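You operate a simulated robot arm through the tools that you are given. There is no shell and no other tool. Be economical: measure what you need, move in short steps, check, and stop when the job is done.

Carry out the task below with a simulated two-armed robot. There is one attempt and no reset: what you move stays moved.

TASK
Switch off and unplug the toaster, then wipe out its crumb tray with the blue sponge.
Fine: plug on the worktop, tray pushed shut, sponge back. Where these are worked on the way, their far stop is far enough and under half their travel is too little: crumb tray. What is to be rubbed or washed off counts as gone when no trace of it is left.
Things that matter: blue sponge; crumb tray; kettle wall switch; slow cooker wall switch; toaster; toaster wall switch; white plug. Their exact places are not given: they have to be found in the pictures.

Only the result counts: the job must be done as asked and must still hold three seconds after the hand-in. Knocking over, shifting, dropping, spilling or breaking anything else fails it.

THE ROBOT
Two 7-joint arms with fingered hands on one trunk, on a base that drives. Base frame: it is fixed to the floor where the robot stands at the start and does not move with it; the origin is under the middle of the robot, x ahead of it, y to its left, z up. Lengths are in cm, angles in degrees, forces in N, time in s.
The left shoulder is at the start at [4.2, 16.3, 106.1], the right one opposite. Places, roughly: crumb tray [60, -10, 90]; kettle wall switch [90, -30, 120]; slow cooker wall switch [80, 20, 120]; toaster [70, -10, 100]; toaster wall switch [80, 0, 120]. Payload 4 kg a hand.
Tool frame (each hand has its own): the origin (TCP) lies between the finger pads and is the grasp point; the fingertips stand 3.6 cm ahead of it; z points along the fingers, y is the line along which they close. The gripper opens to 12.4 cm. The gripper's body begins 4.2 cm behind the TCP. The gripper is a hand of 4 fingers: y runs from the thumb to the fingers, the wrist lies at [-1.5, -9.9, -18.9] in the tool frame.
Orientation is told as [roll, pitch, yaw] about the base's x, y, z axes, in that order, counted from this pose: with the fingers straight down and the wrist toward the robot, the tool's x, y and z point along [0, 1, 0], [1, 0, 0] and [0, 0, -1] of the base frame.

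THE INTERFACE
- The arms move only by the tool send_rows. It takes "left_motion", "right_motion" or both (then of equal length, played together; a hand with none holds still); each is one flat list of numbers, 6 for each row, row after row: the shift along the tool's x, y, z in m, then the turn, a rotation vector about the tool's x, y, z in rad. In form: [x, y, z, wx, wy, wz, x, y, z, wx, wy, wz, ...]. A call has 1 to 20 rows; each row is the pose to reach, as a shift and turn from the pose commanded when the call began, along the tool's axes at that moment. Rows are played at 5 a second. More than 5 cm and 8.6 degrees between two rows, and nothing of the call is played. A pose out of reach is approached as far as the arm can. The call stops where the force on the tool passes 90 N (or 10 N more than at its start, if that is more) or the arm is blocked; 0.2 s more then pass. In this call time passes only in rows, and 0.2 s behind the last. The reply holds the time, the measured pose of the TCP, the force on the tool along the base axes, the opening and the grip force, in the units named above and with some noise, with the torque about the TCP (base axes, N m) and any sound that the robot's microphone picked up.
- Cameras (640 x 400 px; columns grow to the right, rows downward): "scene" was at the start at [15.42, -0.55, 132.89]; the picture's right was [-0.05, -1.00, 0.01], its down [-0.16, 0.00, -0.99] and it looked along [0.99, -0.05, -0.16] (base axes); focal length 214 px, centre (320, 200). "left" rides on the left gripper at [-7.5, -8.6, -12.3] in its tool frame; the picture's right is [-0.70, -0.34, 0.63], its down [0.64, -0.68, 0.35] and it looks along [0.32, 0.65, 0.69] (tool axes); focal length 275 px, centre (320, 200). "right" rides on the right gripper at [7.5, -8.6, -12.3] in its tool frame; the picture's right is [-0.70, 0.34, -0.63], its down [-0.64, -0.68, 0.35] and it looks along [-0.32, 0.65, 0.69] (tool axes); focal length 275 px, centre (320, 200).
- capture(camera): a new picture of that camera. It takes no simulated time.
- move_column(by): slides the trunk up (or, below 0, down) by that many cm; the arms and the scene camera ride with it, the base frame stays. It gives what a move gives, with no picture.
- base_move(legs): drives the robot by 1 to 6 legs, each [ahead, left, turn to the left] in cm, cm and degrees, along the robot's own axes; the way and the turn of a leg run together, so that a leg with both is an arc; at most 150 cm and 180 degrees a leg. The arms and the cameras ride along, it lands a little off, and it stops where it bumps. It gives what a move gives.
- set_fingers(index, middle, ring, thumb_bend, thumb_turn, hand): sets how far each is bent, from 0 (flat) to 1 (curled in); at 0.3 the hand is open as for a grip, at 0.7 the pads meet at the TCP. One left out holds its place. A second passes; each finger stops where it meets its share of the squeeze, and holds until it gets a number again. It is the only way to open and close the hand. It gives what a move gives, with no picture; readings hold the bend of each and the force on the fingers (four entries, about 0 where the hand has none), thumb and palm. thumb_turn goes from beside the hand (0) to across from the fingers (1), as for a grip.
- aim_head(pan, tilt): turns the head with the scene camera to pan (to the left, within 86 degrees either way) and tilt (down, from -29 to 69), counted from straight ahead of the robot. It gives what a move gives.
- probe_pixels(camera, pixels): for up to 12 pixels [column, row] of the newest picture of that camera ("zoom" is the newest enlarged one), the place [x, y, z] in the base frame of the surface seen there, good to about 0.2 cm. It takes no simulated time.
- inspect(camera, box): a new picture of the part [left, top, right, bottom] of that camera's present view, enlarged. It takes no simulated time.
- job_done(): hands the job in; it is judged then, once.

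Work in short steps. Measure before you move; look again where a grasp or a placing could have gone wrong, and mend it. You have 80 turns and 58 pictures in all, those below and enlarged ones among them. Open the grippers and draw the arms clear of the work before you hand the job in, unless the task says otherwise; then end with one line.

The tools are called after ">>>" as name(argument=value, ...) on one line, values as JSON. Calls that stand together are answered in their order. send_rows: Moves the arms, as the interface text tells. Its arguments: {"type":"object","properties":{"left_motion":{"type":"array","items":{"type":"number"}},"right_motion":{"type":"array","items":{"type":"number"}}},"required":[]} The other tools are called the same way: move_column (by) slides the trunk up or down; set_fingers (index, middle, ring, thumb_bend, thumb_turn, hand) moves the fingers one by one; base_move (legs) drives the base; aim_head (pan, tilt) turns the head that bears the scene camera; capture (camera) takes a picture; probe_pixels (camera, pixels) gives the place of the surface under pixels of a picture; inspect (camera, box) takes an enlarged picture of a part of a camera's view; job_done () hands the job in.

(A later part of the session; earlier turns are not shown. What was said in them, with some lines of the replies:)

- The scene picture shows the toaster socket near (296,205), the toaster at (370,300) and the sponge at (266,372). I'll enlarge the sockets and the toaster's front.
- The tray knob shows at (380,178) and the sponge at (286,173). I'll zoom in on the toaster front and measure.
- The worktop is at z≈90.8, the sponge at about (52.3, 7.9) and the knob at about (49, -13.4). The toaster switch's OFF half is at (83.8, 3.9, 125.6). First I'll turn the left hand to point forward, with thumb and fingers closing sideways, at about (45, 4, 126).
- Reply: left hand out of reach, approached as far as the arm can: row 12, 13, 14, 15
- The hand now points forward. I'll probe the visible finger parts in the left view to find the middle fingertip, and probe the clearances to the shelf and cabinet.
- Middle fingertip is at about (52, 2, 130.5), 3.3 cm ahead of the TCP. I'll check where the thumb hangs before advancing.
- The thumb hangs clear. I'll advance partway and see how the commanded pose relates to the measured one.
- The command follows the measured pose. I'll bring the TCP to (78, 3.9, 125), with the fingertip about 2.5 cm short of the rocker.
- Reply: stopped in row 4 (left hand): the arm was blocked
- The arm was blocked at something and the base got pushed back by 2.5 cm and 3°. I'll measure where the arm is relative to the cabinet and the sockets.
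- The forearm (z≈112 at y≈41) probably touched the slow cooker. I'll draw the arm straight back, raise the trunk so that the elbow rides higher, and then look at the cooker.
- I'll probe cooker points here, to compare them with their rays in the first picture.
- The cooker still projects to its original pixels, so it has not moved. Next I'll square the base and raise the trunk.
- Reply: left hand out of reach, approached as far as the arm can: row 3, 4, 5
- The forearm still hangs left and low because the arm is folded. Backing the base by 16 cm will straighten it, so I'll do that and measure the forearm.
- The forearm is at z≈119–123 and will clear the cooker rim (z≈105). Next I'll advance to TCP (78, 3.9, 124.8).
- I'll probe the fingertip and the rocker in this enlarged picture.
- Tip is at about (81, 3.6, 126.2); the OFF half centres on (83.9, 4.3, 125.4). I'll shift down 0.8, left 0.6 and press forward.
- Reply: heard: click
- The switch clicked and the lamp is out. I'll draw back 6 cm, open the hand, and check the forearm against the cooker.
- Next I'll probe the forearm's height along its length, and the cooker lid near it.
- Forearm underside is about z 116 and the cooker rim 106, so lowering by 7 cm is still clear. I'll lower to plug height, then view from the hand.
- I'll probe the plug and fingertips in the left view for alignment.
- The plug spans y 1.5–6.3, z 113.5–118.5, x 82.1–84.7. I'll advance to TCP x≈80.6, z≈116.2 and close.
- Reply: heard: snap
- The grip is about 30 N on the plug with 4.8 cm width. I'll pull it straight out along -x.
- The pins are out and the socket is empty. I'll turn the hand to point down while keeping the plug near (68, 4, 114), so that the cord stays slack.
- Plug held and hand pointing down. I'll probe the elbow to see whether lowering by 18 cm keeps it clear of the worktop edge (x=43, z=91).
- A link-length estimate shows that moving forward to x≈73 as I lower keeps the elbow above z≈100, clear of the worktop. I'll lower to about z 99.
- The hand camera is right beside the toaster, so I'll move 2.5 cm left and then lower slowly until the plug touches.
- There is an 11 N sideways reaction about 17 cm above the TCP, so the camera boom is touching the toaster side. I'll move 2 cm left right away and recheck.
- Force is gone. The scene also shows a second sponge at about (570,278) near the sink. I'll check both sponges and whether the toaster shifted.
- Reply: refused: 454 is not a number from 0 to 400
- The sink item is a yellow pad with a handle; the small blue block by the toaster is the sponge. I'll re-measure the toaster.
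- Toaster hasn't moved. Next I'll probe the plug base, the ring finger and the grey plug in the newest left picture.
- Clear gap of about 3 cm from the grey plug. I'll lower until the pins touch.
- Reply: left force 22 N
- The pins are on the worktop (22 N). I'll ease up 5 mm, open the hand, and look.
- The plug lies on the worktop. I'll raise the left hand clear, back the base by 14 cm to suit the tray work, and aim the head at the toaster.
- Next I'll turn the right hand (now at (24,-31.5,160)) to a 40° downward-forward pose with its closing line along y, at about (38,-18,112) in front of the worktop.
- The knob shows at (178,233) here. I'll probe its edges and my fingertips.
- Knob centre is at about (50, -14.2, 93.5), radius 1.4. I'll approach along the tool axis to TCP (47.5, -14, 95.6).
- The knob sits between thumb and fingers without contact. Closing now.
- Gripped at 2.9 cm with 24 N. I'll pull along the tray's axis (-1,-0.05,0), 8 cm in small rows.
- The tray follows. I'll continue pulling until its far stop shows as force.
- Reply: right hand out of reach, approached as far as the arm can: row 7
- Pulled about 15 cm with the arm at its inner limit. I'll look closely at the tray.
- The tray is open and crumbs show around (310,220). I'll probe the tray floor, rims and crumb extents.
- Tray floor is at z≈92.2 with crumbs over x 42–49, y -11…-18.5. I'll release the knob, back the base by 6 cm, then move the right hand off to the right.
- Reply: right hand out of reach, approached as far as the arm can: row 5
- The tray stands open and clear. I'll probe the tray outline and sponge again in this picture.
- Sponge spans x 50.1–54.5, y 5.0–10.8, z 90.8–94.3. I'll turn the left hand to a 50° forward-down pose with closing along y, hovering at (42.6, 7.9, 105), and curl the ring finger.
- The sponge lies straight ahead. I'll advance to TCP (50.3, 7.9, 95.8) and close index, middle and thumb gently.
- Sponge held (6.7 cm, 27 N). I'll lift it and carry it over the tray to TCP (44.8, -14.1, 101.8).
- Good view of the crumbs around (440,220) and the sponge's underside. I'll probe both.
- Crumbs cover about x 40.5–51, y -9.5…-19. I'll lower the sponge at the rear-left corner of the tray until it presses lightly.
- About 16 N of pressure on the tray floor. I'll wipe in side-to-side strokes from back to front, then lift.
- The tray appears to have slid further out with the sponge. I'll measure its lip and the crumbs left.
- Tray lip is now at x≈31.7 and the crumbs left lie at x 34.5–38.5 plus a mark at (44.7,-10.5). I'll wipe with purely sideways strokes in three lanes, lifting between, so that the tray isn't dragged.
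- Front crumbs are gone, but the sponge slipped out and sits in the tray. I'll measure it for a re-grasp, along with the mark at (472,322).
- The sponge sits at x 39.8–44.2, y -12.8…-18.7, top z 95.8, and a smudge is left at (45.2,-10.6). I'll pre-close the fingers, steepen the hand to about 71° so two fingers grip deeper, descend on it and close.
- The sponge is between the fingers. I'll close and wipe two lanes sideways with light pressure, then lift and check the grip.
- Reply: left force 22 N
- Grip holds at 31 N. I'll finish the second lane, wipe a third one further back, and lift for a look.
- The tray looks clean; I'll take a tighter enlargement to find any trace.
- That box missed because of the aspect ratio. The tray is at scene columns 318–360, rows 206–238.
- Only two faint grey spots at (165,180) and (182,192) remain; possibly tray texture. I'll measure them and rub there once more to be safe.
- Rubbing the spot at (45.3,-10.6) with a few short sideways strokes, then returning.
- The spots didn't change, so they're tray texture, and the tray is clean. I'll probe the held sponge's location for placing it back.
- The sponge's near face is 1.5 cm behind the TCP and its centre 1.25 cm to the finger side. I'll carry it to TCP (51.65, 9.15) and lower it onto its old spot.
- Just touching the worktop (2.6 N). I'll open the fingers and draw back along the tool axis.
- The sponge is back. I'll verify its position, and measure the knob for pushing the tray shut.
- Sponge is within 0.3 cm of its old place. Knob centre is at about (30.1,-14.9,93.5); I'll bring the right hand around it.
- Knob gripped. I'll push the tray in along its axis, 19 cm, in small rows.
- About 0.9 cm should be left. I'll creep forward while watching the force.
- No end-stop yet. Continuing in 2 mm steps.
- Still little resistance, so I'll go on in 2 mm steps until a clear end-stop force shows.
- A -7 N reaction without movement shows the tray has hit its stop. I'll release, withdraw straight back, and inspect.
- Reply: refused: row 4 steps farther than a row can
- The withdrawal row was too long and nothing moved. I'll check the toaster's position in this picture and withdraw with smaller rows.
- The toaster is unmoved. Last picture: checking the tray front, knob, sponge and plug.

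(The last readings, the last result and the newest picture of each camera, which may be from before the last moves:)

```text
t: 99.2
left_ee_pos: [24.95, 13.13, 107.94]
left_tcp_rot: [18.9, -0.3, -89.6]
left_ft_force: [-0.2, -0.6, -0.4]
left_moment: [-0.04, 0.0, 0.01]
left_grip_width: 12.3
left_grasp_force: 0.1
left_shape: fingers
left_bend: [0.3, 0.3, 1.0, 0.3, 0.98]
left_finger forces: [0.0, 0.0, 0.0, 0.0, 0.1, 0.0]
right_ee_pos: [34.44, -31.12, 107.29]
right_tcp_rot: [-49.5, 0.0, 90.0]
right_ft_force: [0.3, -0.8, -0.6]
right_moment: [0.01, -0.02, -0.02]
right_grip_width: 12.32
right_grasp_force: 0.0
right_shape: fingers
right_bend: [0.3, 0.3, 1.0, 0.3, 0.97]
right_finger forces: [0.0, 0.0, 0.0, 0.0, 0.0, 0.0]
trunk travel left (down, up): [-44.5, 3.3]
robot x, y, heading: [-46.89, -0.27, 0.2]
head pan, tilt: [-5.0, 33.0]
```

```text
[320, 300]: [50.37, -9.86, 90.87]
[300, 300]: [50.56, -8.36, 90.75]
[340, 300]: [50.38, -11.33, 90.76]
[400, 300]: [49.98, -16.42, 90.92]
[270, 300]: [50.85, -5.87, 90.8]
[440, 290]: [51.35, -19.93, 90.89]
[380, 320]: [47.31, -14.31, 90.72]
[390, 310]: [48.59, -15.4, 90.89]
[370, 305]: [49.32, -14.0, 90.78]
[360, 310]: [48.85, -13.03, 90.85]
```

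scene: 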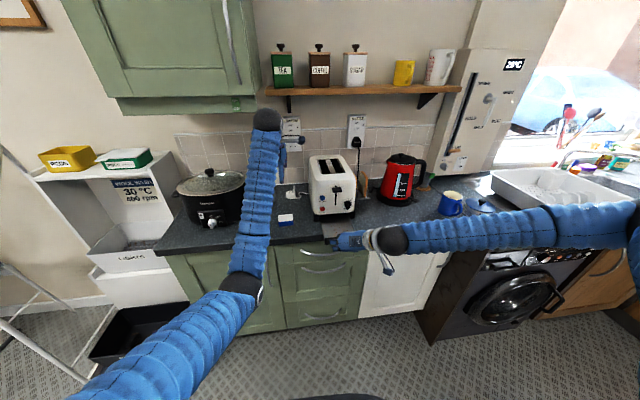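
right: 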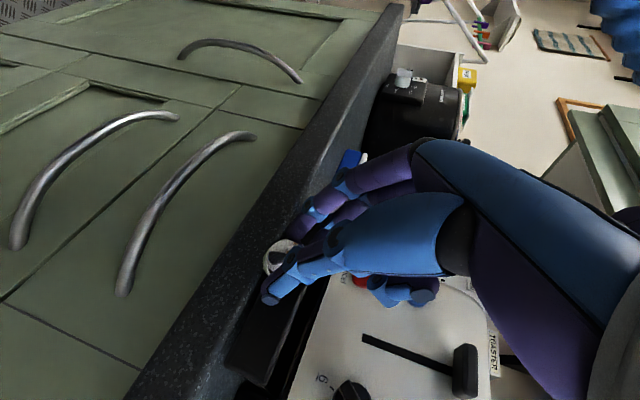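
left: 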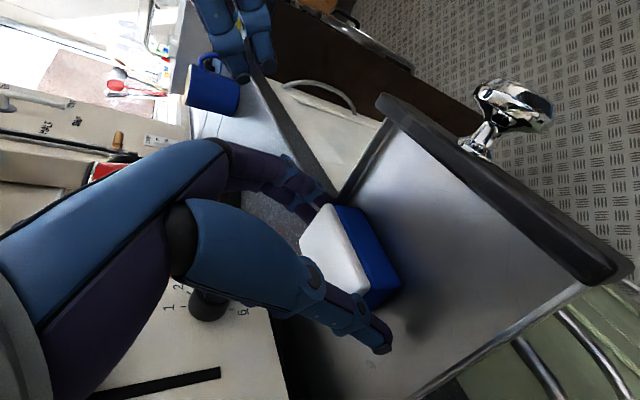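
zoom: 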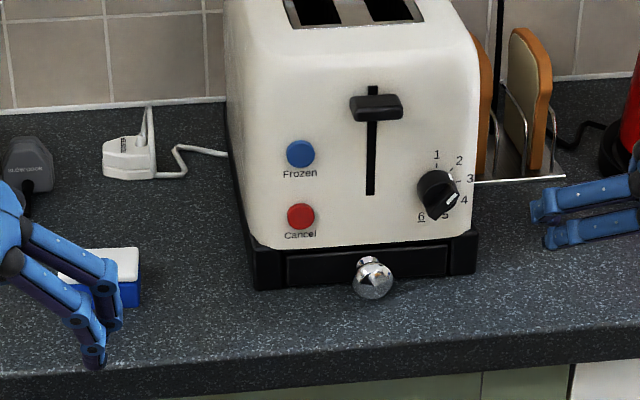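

The tray looks flush. I'll confirm with depth readings on its face against the frame.

>>> probe_pixels(camera="zoom", pixels=[[310, 268], [340, 268], [410, 263], [435, 262], [270, 272], [462, 258], [372, 275], [372, 285], [135, 280], [130, 165]])

>>> base_move(legs=[[-12, 0, 0]])

```text
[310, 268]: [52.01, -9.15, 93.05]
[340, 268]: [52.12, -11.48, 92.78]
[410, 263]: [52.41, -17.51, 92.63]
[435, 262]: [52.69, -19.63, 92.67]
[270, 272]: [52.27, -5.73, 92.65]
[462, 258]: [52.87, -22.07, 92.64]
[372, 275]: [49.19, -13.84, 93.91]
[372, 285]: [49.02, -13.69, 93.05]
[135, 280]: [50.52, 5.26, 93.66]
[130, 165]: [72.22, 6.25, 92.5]
```

```text
t: 100.4
left_ee_pos: [12.94, 13.11, 107.91]
left_tcp_rot: [18.9, -0.2, -89.7]
left_ft_force: [0.1, 0.2, 0.1]
left_moment: [-0.01, 0.03, 0.01]
left_grip_width: 12.31
left_grasp_force: 0.1
left_shape: fingers
left_bend: [0.3, 0.3, 1.0, 0.3, 0.98]
left_finger forces: [0.0, 0.0, 0.0, 0.1, 0.0, 0.0]
right_ee_pos: [22.5, -31.13, 107.22]
right_tcp_rot: [-49.5, 0.1, 90.0]
right_ft_force: [0.0, -0.4, 0.1]
right_moment: [-0.01, 0.01, -0.02]
right_grip_width: 12.29
right_grasp_force: 0.2
right_shape: fingers
right_bend: [0.3, 0.3, 1.0, 0.3, 0.97]
right_finger forces: [0.0, 0.0, 0.1, 0.0, 0.0, 0.0]
trunk travel left (down, up): [-44.5, 3.3]
robot x, y, heading: [-59.26, -0.62, 0.1]
head pan, tilt: [-5.0, 33.0]
```

The tray face (x≈52.0–52.7) and knob (49.0,-13.7) match their readings from the start. The plug is on the worktop, the sponge is back, and the arms are clear, so I'm opening the ring fingers and handing in.

>>> set_fingers(hand="left", ring=0.3)

>>> set_fingers(hand="right", ring=0.3)

>>> job_done()

```text
t: 101.4
left_ee_pos: [13.04, 12.97, 107.8]
left_tcp_rot: [19.0, -0.3, -89.6]
left_ft_force: [0.0, -0.6, 0.4]
left_moment: [-0.02, -0.04, -0.02]
left_grip_width: 12.3
left_grasp_force: 0.0
left_shape: fingers
left_bend: [0.3, 0.3, 0.3, 0.3, 0.98]
left_finger forces: [0.0, 0.0, 0.1, 0.1, 0.0, 0.0]
right_ee_pos: [22.45, -31.24, 107.18]
right_tcp_rot: [-49.4, 0.1, 89.8]
right_ft_force: [0.0, 0.7, 0.1]
right_moment: [-0.03, -0.01, 0.03]
right_grip_width: 12.29
right_grasp_force: 0.0
right_shape: fingers
right_bend: [0.3, 0.3, 1.0, 0.3, 0.97]
right_finger forces: [0.0, 0.0, 0.1, 0.0, 0.0, 0.0]
trunk travel left (down, up): [-44.5, 3.3]
robot x, y, heading: [-59.05, -0.32, 0.1]
head pan, tilt: [-5.0, 33.0]
```

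```text
t: 102.4
left_ee_pos: [12.96, 13.15, 107.81]
left_tcp_rot: [18.9, -0.4, -89.7]
left_ft_force: [-0.5, 0.1, 0.1]
left_moment: [0.0, 0.03, -0.01]
left_grip_width: 12.32
left_grasp_force: 0.0
left_shape: fingers
left_bend: [0.3, 0.3, 0.3, 0.3, 0.98]
left_finger forces: [0.0, 0.1, 0.0, 0.0, 0.0, 0.1]
right_ee_pos: [22.44, -31.25, 107.08]
right_tcp_rot: [-49.5, 0.1, 89.9]
right_ft_force: [-0.2, -0.1, 0.2]
right_moment: [0.06, -0.01, 0.02]
right_grip_width: 12.31
right_grasp_force: 0.1
right_shape: fingers
right_bend: [0.3, 0.3, 0.3, 0.3, 0.97]
right_finger forces: [0.0, 0.0, 0.0, 0.0, 0.0, 0.0]
trunk travel left (down, up): [-44.5, 3.3]
robot x, y, heading: [-58.68, -0.5, 0.0]
head pan, tilt: [-5.0, 33.0]
```

```text
The job is handed in.
```

The toaster is switched off and unplugged with its plug on the worktop, the crumb tray is wiped of crumbs and pushed shut (two faint grey spots stayed after an extra rub; I took them for tray texture), and the blue sponge is back within about 0.3 cm of its old place.
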